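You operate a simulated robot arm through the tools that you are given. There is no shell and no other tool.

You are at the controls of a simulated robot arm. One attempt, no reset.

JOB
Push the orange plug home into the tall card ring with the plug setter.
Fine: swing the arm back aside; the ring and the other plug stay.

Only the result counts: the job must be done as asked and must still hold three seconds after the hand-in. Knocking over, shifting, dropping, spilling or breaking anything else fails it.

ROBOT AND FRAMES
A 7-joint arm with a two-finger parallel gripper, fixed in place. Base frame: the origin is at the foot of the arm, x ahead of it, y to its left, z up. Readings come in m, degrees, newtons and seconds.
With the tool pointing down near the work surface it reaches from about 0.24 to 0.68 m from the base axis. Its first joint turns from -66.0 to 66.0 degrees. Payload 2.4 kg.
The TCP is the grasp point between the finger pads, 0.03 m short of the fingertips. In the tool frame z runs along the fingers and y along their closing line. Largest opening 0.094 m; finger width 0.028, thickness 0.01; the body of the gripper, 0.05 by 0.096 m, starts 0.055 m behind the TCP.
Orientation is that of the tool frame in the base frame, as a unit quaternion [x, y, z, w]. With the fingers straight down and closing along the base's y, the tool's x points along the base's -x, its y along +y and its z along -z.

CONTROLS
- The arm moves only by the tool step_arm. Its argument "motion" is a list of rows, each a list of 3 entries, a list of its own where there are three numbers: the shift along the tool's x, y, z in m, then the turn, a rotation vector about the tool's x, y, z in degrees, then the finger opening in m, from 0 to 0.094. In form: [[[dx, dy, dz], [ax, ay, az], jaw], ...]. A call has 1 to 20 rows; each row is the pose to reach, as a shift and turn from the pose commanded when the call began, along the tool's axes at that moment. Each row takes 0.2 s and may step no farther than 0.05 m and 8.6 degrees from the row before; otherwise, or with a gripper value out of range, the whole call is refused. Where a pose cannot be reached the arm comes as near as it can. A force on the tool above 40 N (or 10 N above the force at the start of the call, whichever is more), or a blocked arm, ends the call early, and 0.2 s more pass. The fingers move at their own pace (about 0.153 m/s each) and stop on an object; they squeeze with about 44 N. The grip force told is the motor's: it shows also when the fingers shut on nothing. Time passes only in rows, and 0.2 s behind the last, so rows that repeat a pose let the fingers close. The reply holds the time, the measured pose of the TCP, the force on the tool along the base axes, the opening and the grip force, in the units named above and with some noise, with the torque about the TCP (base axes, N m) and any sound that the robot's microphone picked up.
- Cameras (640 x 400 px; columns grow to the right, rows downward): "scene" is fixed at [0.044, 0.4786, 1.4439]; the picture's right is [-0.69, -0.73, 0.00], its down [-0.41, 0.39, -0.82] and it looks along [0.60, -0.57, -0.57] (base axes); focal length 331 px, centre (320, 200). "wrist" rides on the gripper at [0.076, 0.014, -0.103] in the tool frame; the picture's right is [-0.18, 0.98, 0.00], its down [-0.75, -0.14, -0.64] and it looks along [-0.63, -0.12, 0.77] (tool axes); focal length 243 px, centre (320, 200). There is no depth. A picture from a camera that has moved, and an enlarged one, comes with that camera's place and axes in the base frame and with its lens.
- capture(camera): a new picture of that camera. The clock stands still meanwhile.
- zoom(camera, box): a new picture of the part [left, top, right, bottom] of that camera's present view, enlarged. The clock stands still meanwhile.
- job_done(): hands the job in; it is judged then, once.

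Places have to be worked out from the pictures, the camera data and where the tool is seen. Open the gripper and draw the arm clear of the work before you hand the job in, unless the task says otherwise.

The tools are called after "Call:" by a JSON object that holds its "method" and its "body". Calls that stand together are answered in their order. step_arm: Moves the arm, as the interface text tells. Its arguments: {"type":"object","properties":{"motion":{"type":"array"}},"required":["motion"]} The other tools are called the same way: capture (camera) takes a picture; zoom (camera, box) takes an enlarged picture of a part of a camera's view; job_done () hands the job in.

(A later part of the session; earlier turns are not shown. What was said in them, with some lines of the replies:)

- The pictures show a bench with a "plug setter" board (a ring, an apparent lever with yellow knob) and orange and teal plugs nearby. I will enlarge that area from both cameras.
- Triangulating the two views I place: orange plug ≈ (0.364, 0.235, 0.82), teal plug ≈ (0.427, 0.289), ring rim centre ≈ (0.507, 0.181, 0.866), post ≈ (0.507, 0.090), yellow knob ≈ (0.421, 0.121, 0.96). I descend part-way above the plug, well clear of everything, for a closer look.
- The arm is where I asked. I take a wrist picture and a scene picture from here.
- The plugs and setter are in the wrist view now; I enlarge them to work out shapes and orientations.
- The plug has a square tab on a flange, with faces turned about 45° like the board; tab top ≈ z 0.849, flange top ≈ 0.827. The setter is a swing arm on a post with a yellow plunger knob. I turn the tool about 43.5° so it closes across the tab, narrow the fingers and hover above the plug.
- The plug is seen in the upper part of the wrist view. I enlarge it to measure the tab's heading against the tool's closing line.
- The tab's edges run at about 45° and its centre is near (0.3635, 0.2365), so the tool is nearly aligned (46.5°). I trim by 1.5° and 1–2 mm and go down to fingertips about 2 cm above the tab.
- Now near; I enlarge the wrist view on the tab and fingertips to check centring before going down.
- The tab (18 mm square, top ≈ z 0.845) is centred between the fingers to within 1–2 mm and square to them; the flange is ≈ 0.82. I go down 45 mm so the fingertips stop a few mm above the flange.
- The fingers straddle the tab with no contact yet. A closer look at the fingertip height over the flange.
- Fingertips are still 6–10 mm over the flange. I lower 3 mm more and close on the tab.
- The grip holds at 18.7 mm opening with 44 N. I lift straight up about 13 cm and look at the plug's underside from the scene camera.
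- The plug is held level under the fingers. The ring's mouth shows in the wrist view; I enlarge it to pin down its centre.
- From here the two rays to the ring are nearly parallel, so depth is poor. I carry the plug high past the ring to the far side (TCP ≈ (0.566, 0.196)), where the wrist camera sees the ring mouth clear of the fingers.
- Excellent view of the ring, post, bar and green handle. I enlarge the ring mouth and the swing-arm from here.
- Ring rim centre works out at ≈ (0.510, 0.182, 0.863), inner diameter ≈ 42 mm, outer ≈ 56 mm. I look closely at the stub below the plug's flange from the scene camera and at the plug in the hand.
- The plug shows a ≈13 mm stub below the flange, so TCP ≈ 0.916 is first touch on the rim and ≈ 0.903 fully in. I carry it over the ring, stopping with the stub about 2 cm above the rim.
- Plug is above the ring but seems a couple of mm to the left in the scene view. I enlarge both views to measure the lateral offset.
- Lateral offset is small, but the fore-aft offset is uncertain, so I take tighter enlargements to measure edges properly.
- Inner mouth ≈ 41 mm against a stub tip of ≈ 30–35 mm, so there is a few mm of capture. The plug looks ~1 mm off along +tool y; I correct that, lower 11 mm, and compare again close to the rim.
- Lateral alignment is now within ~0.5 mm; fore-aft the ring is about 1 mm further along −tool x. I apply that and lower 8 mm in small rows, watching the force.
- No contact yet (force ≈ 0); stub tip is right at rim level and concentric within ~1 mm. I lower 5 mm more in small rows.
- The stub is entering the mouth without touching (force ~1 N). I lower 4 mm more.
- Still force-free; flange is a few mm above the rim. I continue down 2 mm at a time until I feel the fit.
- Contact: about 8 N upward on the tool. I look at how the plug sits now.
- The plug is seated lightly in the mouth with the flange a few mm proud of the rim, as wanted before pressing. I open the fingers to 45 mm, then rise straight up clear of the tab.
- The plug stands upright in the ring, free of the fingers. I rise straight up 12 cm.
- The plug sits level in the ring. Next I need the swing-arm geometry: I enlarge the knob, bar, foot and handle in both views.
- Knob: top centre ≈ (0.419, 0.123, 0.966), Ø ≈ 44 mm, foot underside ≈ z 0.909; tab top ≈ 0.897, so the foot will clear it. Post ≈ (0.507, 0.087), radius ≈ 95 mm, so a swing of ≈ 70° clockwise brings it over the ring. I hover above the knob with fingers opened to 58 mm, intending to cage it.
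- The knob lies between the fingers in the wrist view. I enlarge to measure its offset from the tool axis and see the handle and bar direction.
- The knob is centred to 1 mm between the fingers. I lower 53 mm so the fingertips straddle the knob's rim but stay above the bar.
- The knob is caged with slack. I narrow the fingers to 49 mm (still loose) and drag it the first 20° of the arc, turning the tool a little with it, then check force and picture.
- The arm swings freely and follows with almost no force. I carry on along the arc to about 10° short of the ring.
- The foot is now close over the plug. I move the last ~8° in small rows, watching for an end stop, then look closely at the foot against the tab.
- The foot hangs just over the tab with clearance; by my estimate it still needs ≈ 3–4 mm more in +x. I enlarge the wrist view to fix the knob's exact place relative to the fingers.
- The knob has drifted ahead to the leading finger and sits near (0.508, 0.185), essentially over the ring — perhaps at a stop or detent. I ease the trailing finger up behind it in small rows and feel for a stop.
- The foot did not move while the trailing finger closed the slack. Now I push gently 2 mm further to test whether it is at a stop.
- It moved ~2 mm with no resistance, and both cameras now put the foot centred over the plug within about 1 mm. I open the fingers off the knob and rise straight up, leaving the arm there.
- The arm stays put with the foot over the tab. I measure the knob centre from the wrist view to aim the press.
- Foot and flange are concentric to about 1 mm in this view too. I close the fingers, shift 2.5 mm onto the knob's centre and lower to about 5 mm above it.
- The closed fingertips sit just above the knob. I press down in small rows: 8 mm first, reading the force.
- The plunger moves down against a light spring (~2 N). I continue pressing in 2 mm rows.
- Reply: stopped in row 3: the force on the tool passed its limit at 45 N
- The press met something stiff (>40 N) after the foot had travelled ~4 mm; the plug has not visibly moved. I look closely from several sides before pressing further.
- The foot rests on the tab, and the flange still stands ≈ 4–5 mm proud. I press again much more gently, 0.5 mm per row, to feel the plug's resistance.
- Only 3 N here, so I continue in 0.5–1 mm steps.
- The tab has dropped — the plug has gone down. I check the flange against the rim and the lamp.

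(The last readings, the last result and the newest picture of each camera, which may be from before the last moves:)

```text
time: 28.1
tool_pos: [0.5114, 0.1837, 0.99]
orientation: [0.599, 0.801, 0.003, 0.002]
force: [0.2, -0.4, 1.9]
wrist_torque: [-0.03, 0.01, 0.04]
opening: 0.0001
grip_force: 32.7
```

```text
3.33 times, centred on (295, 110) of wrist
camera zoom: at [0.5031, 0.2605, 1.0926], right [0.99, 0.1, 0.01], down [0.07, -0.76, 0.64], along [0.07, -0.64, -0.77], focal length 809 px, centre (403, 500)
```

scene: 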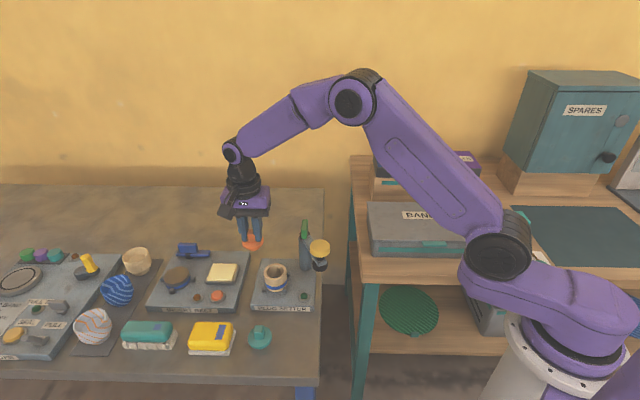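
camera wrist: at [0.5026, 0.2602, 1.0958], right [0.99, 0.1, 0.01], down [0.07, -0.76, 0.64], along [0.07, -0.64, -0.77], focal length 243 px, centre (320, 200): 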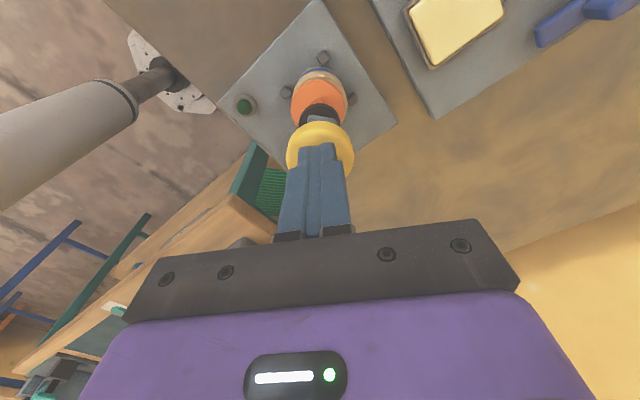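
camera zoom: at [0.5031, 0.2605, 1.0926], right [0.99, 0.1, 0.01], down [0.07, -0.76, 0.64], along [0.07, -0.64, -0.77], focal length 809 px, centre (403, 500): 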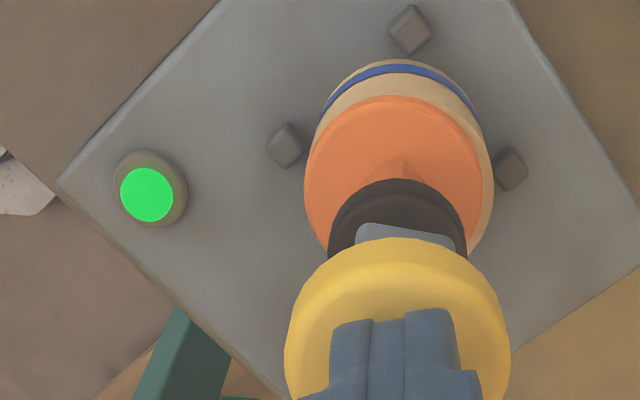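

The lamp is lit green and the flange sits flush on the rim: the plug is home. I lift off the knob straight up and open the fingers for caging it again.

Call:
{"method": "step_arm", "body": {"motion": [[[0, 0, -0.005], [0, 0, 0], 0.0], [[0, 0, -0.015], [0, 0, 0], 0.0], [[0, 0, -0.03], [0, 0, 0], 0.02], [[0, 0, -0.045], [0, 0, 0], 0.058], [[0, 0, -0.045], [0, 0, 0], 0.058]]}}

Call:
{"method": "capture", "body": {"camera": "wrist"}}

Call:
{"method": "zoom", "body": {"camera": "scene", "box": [240, 210, 330, 310]}}

Call:
{"method": "zoom", "body": {"camera": "wrist", "box": [270, 60, 370, 170]}}

```text
time: 29.3
tool_pos: [0.5123, 0.1842, 1.0363]
orientation: [0.599, 0.801, 0.002, 0.002]
force: [-0.1, 0.4, 0.0]
wrist_torque: [-0.05, 0.01, 0.03]
opening: 0.058
grip_force: 0.1
```

```text
taken
camera wrist: at [0.5034, 0.2604, 1.1379], right [0.99, 0.1, 0.01], down [0.07, -0.76, 0.64], along [0.07, -0.64, -0.77], focal length 243 px, centre (320, 200)
```

wrist: 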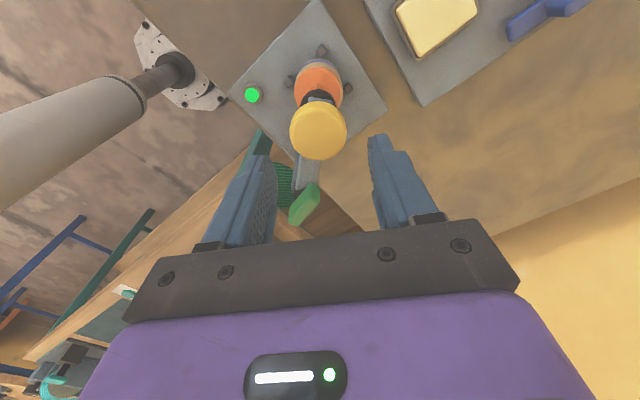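

```text
4.00 times, centred on (285, 260) of scene
camera zoom: at [0.044, 0.4786, 1.4439], right [-0.69, -0.73, 0.0], down [-0.41, 0.39, -0.82], along [0.6, -0.57, -0.57], focal length 1324 px, centre (460, -40)
```

zoom: 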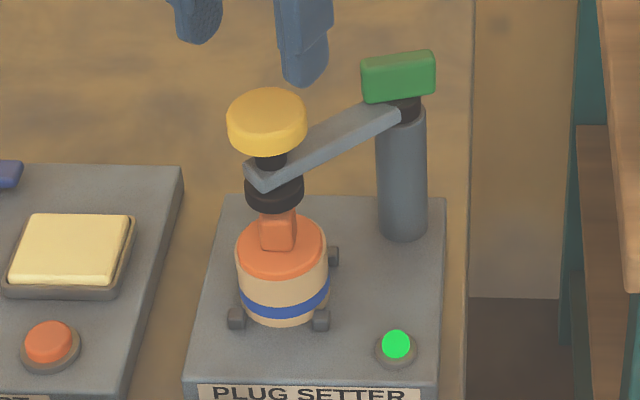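

```text
3.64 times, centred on (320, 115) of wrist
camera zoom: at [0.5034, 0.2604, 1.1379], right [0.99, 0.1, 0.01], down [0.07, -0.76, 0.64], along [0.07, -0.64, -0.77], focal length 882 px, centre (320, 509)
```

zoom: 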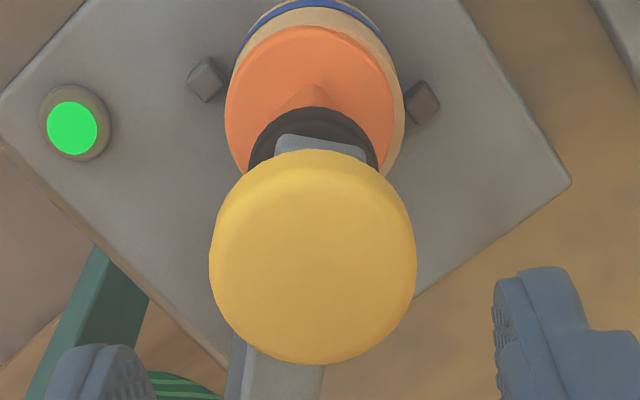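

The plunger has sprung back, the lamp stays green and the plug stays home. I lower the open fingers around the knob again.

Call:
{"method": "step_arm", "body": {"motion": [[[0.0003, -0.0023, 0.02], [0, 0, 0], 0.058], [[0.0003, -0.0023, 0.045], [0, 0, 0], 0.058], [[0.0003, -0.0023, 0.063], [0, 0, 0], 0.058], [[0.0003, -0.0023, 0.063], [0, 0, 0], 0.05]]}}

Call:
{"method": "capture", "body": {"camera": "wrist"}}

Call:
{"method": "zoom", "body": {"camera": "scene", "box": [240, 210, 330, 310]}}

```text
time: 30.3
tool_pos: [0.5111, 0.1833, 0.9725]
orientation: [0.6, 0.8, 0.003, 0.002]
force: [-0.2, -0.2, -0.1]
wrist_torque: [0.0, 0.04, 0.01]
opening: 0.0501
grip_force: 0.1
```

```text
taken
camera wrist: at [0.5015, 0.26, 1.0747], right [0.99, 0.1, 0.01], down [0.07, -0.76, 0.64], along [0.07, -0.64, -0.77], focal length 243 px, centre (320, 200)
```

wrist: 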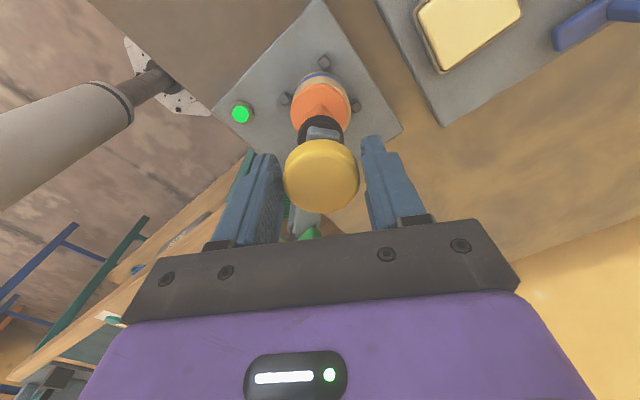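

```text
4.00 times, centred on (285, 260) of scene
camera zoom: at [0.044, 0.4786, 1.4439], right [-0.69, -0.73, 0.0], down [-0.41, 0.39, -0.82], along [0.6, -0.57, -0.57], focal length 1324 px, centre (460, -40)
```

zoom: 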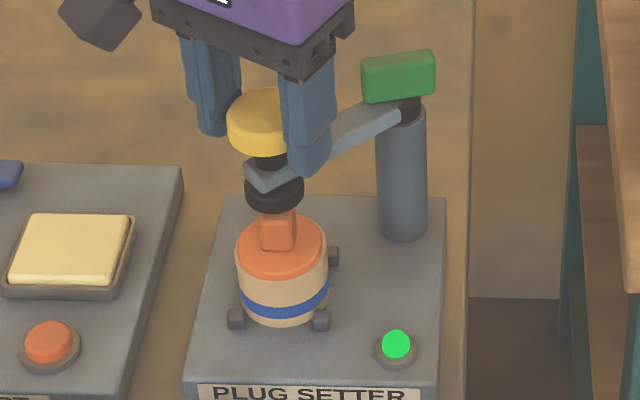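

The knob is caged again. I swing it back along the arc, first half.

Call:
{"method": "step_arm", "body": {"motion": [[[0.0012, -0.004, 0], [0, 0, -1.5], 0.049], [[0.0024, -0.0081, 0], [0, 0, -3.1], 0.049], [[0.004, -0.0163, 0], [0, 0, -6.2], 0.049], [[0.0048, -0.0248, 0], [0, 0, -9.3], 0.049], [[0.005, -0.0331, 0], [0, 0, -12.4], 0.049], [[0.0043, -0.0415, 0], [0, 0, -15.5], 0.049], [[0.003, -0.0499, 0], [0, 0, -18.6], 0.049], [[0.0009, -0.0581, 0], [0, 0, -21.7], 0.049]]}}

Call:
{"method": "capture", "body": {"camera": "wrist"}}

Call:
{"method": "zoom", "body": {"camera": "scene", "box": [240, 190, 350, 310]}}

```text
time: 32.1
tool_pos: [0.4554, 0.1672, 0.9721]
orientation: [0.438, 0.899, 0.002, 0.002]
force: [-0.2, -0.1, -0.5]
wrist_torque: [-0.02, 0.01, 0.01]
opening: 0.0489
grip_force: 0.0
```

```text
taken
camera wrist: at [0.4171, 0.2359, 1.074], right [0.89, 0.46, 0.01], down [0.35, -0.68, 0.64], along [0.3, -0.57, -0.77], focal length 243 px, centre (320, 200)
```

wrist: 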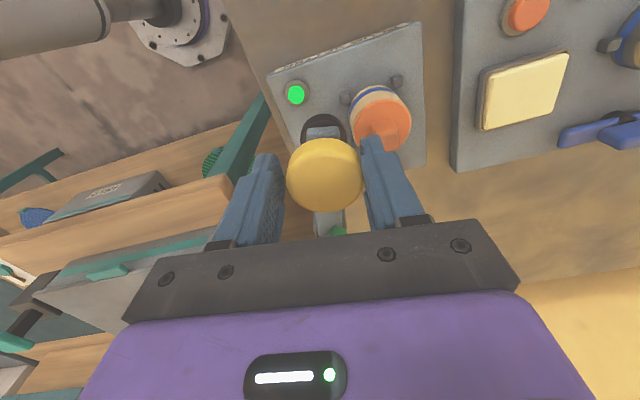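

```text
3.33 times, centred on (295, 250) of scene
camera zoom: at [0.044, 0.4786, 1.4439], right [-0.69, -0.73, 0.0], down [-0.41, 0.39, -0.82], along [0.6, -0.57, -0.57], focal length 1103 px, centre (403, 33)
```

zoom: 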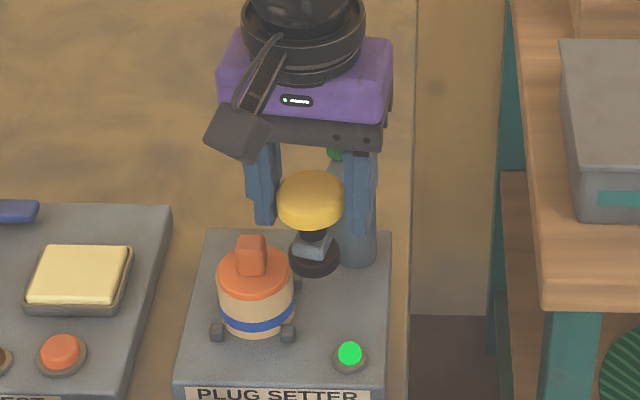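

Half way, all quiet and the plug is undisturbed. I carry on to about 5° short of the starting place.

Call:
{"method": "step_arm", "body": {"motion": [[[0.0003, -0.0084, 0], [0, 0, -3.1], 0.049], [[0, -0.0167, 0], [0, 0, -6.2], 0.049], [[-0.001, -0.0251, 0], [0, 0, -9.3], 0.049], [[-0.0028, -0.0333, 0], [0, 0, -12.4], 0.049], [[-0.0054, -0.0414, 0], [0, 0, -15.5], 0.049], [[-0.0086, -0.0492, 0], [0, 0, -18.6], 0.049]]}}

Call:
{"method": "capture", "body": {"camera": "wrist"}}

Call:
{"method": "zoom", "body": {"camera": "scene", "box": [260, 190, 380, 290]}}

```text
time: 33.5
tool_pos: [0.421, 0.1289, 0.9729]
orientation: [0.287, 0.958, 0.003, 0.002]
force: [-1.0, -0.9, 0.3]
wrist_torque: [0.02, 0.03, -0.04]
opening: 0.0492
grip_force: 0.6
```

```text
taken
camera wrist: at [0.3636, 0.1837, 1.074], right [0.69, 0.72, 0.01], down [0.55, -0.53, 0.64], along [0.47, -0.44, -0.77], focal length 243 px, centre (320, 200)
```

wrist: 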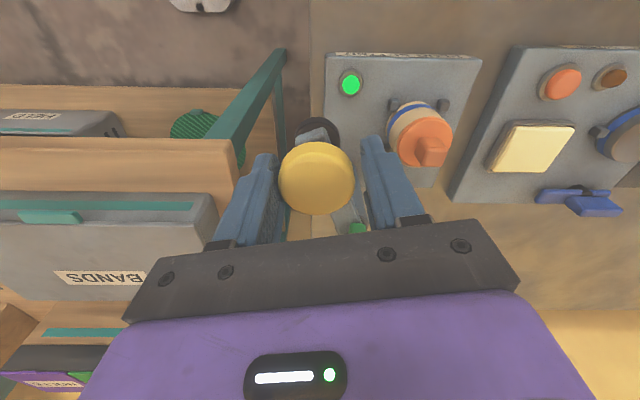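

```text
4.00 times, centred on (320, 240) of scene
camera zoom: at [0.044, 0.4786, 1.4439], right [-0.69, -0.73, 0.0], down [-0.41, 0.39, -0.82], along [0.6, -0.57, -0.57], focal length 1324 px, centre (320, 40)
```

zoom: 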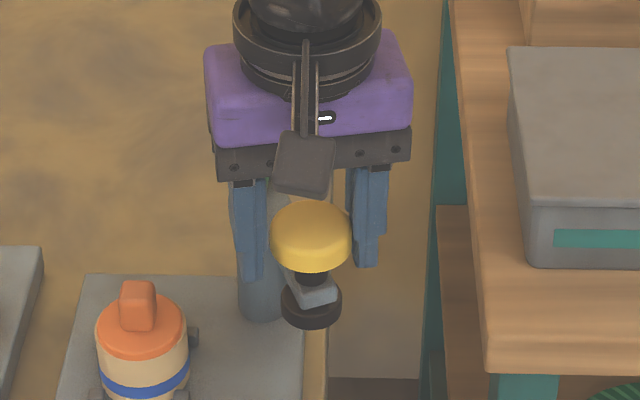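

The knob is ≈ 5 mm short of its starting place. I ease it the rest of the way in small rows and let it settle.

Call:
{"method": "step_arm", "body": {"motion": [[[-0.0008, -0.003, 0], [0, 0, -0.8], 0.049], [[-0.0016, -0.0055, 0], [0, 0, -1.6], 0.049], [[-0.0023, -0.008, 0], [0, 0, -2.4], 0.049], [[-0.003, -0.0101, 0], [0, 0, -3.2], 0.049], [[-0.003, -0.0101, 0], [0, 0, -3.2], 0.049], [[-0.003, -0.0101, 0], [0, 0, -3.2], 0.049]]}}

Call:
{"method": "capture", "body": {"camera": "wrist"}}

Call:
{"method": "zoom", "body": {"camera": "scene", "box": [260, 190, 380, 290]}}

```text
time: 34.9
tool_pos: [0.4183, 0.1206, 0.9729]
orientation: [0.26, 0.966, 0.001, 0.002]
force: [-0.3, 0.0, 0.0]
wrist_torque: [-0.02, 0.03, 0.01]
opening: 0.0491
grip_force: 0.1
```

```text
taken
camera wrist: at [0.3574, 0.1706, 1.0737], right [0.65, 0.76, 0.0], down [0.58, -0.5, 0.64], along [0.49, -0.42, -0.77], focal length 243 px, centre (320, 200)
```

wrist: 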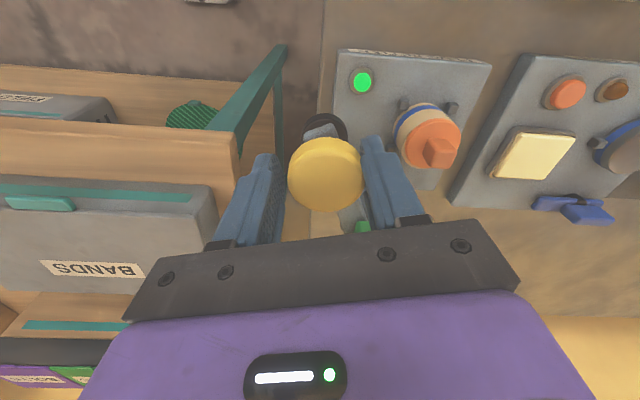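

```text
4.00 times, centred on (320, 240) of scene
camera zoom: at [0.044, 0.4786, 1.4439], right [-0.69, -0.73, 0.0], down [-0.41, 0.39, -0.82], along [0.6, -0.57, -0.57], focal length 1324 px, centre (320, 40)
```

zoom: 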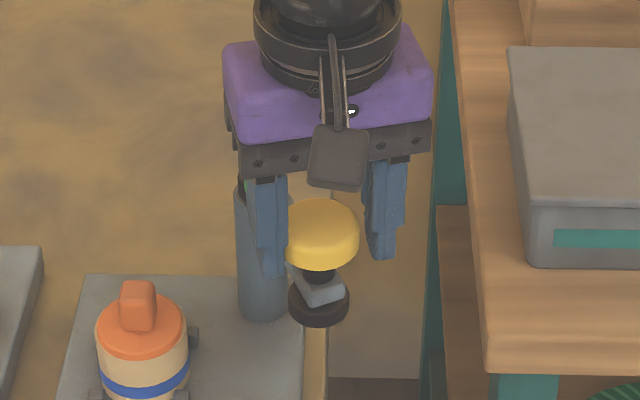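

The foot and knob are back to within ~1 mm of their original image position. I nudge the last 1.5 mm, then open the fingers and rise straight up.

Call:
{"method": "step_arm", "body": {"motion": [[[-0.0002, -0.0015, 0], [0, 0, 0], 0.049], [[-0.0002, -0.0015, 0], [0, 0, 0], 0.049], [[-0.0002, -0.0015, 0], [0, 0, 0], 0.056], [[-0.0002, -0.0015, 0], [0, 0, 0], 0.06], [[-0.0002, -0.0015, 0], [0, 0, 0], 0.06]]}}

Call:
{"method": "zoom", "body": {"camera": "wrist", "box": [240, 90, 400, 240]}}

Call:
{"method": "zoom", "body": {"camera": "scene", "box": [260, 190, 380, 290]}}

```text
time: 36.1
tool_pos: [0.4182, 0.1187, 0.9722]
orientation: [0.259, 0.966, 0.002, 0.003]
force: [0.6, -0.6, -1.1]
wrist_torque: [0.03, -0.02, 0.01]
opening: 0.0599
grip_force: 0.1
```

```text
2.67 times, centred on (320, 165) of wrist
camera zoom: at [0.357, 0.1693, 1.0739], right [0.65, 0.76, 0.0], down [0.58, -0.5, 0.64], along [0.49, -0.42, -0.77], focal length 647 px, centre (320, 293)
```

zoom: 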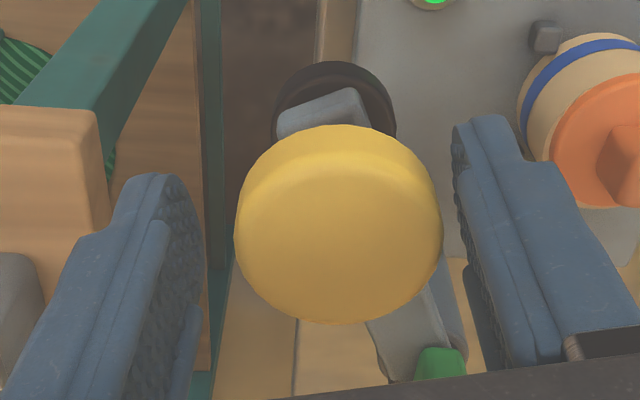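

```text
4.00 times, centred on (320, 240) of scene
camera zoom: at [0.044, 0.4786, 1.4439], right [-0.69, -0.73, 0.0], down [-0.41, 0.39, -0.82], along [0.6, -0.57, -0.57], focal length 1324 px, centre (320, 40)
```

zoom: 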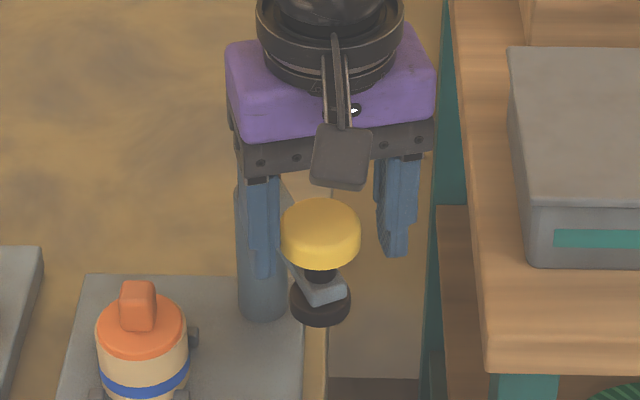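

The arm is exactly back at its original place and the fingers are clear on both sides. I rise straight up about 25 cm, away from the work.

Call:
{"method": "step_arm", "body": {"motion": [[[0, 0, -0.015], [0, 0, 0], 0.06], [[0, 0, -0.04], [0, 0, 0], 0.06], [[0, 0, -0.08], [0, 0, 0], 0.06], [[0, 0, -0.12], [0, 0, 0], 0.06], [[0, 0, -0.16], [0, 0, 0], 0.07], [[0, 0, -0.2], [0, 0, 0], 0.08], [[0, 0, -0.24], [0, 0, 0], 0.09]]}}

Call:
{"method": "capture", "body": {"camera": "scene"}}

Call:
{"method": "zoom", "body": {"camera": "scene", "box": [230, 210, 350, 360]}}

Call:
{"method": "zoom", "body": {"camera": "scene", "box": [262, 258, 294, 278]}}

Call:
{"method": "capture", "body": {"camera": "wrist"}}

```text
time: 37.7
tool_pos: [0.415, 0.1192, 1.2129]
orientation: [0.261, 0.965, 0.001, 0.001]
force: [-0.2, 0.5, -0.5]
wrist_torque: [-0.01, -0.04, -0.03]
opening: 0.0904
grip_force: 0.0
```

```text
taken
```

scene: 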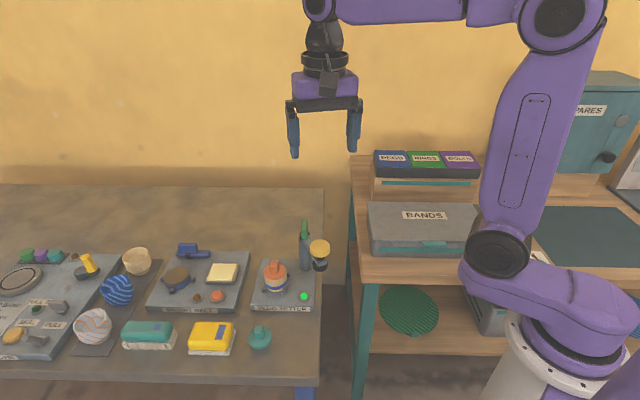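

```text
2.67 times, centred on (290, 285) of scene
camera zoom: at [0.044, 0.4786, 1.4439], right [-0.69, -0.73, 0.0], down [-0.41, 0.39, -0.82], along [0.6, -0.57, -0.57], focal length 882 px, centre (400, -27)
```

zoom: 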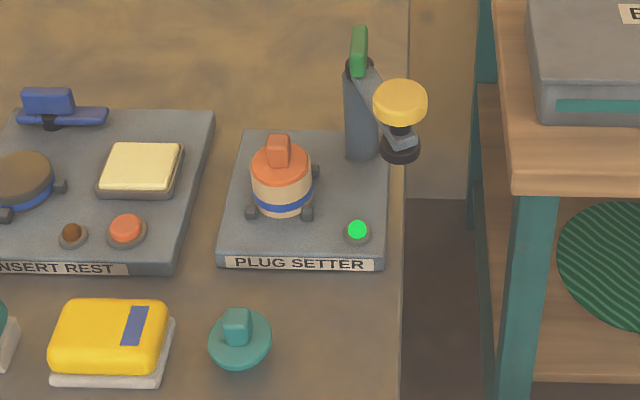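

```text
16.00 times, centred on (278, 268) of scene
camera zoom: at [0.044, 0.4786, 1.4439], right [-0.69, -0.73, 0.0], down [-0.41, 0.39, -0.82], along [0.6, -0.57, -0.57], focal length 5295 px, centre (992, -888)
```

zoom: 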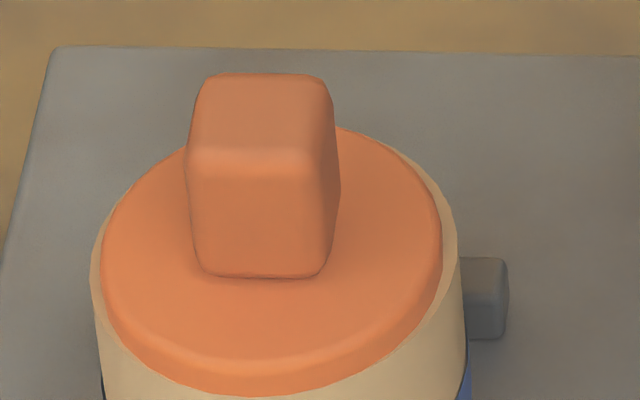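

```text
taken
camera wrist: at [0.3544, 0.1687, 1.3145], right [0.65, 0.76, 0.0], down [0.58, -0.5, 0.64], along [0.49, -0.42, -0.77], focal length 243 px, centre (320, 200)
```

wrist: 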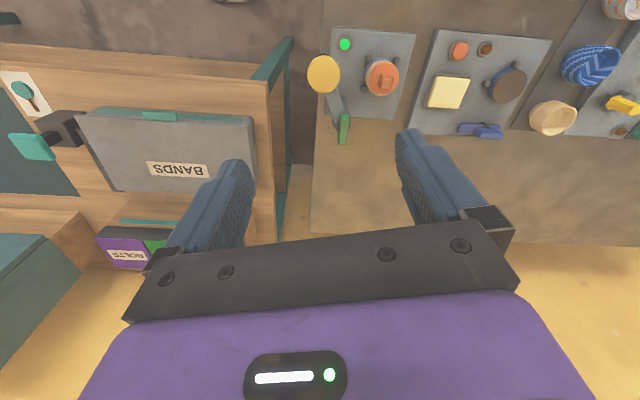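

The plug sits flush and level in the ring and the lamp is green. The setter arm is back aside at its original place, and the ring and teal plug have not moved. The gripper is open and well clear, so I hand the job in.

Call:
{"method": "job_done", "body": {}}

```text
The job is handed in.
```

The orange plug is pushed home in the tall card ring, and I handed the job in. I don't have a verdict on it yet.

- **Plug:** in the last pictures its flange sits flush and level on the ring's rim, and the setter's lamp is lit green. I set it in the ring's mouth with the gripper, then pressed it home with the setter's yellow knob.
- **Force:** one press briefly reached 45 N, and that call stopped early. After that I pressed in half-millimetre steps, and the plug was home with the force reading only a few newtons.
- **Setter arm:** it is swung back aside, and its knob lines up with its starting place in the pictures.
- **Everything else:** the ring and the teal plug look unmoved. The gripper is open and about 25 cm above the setter.
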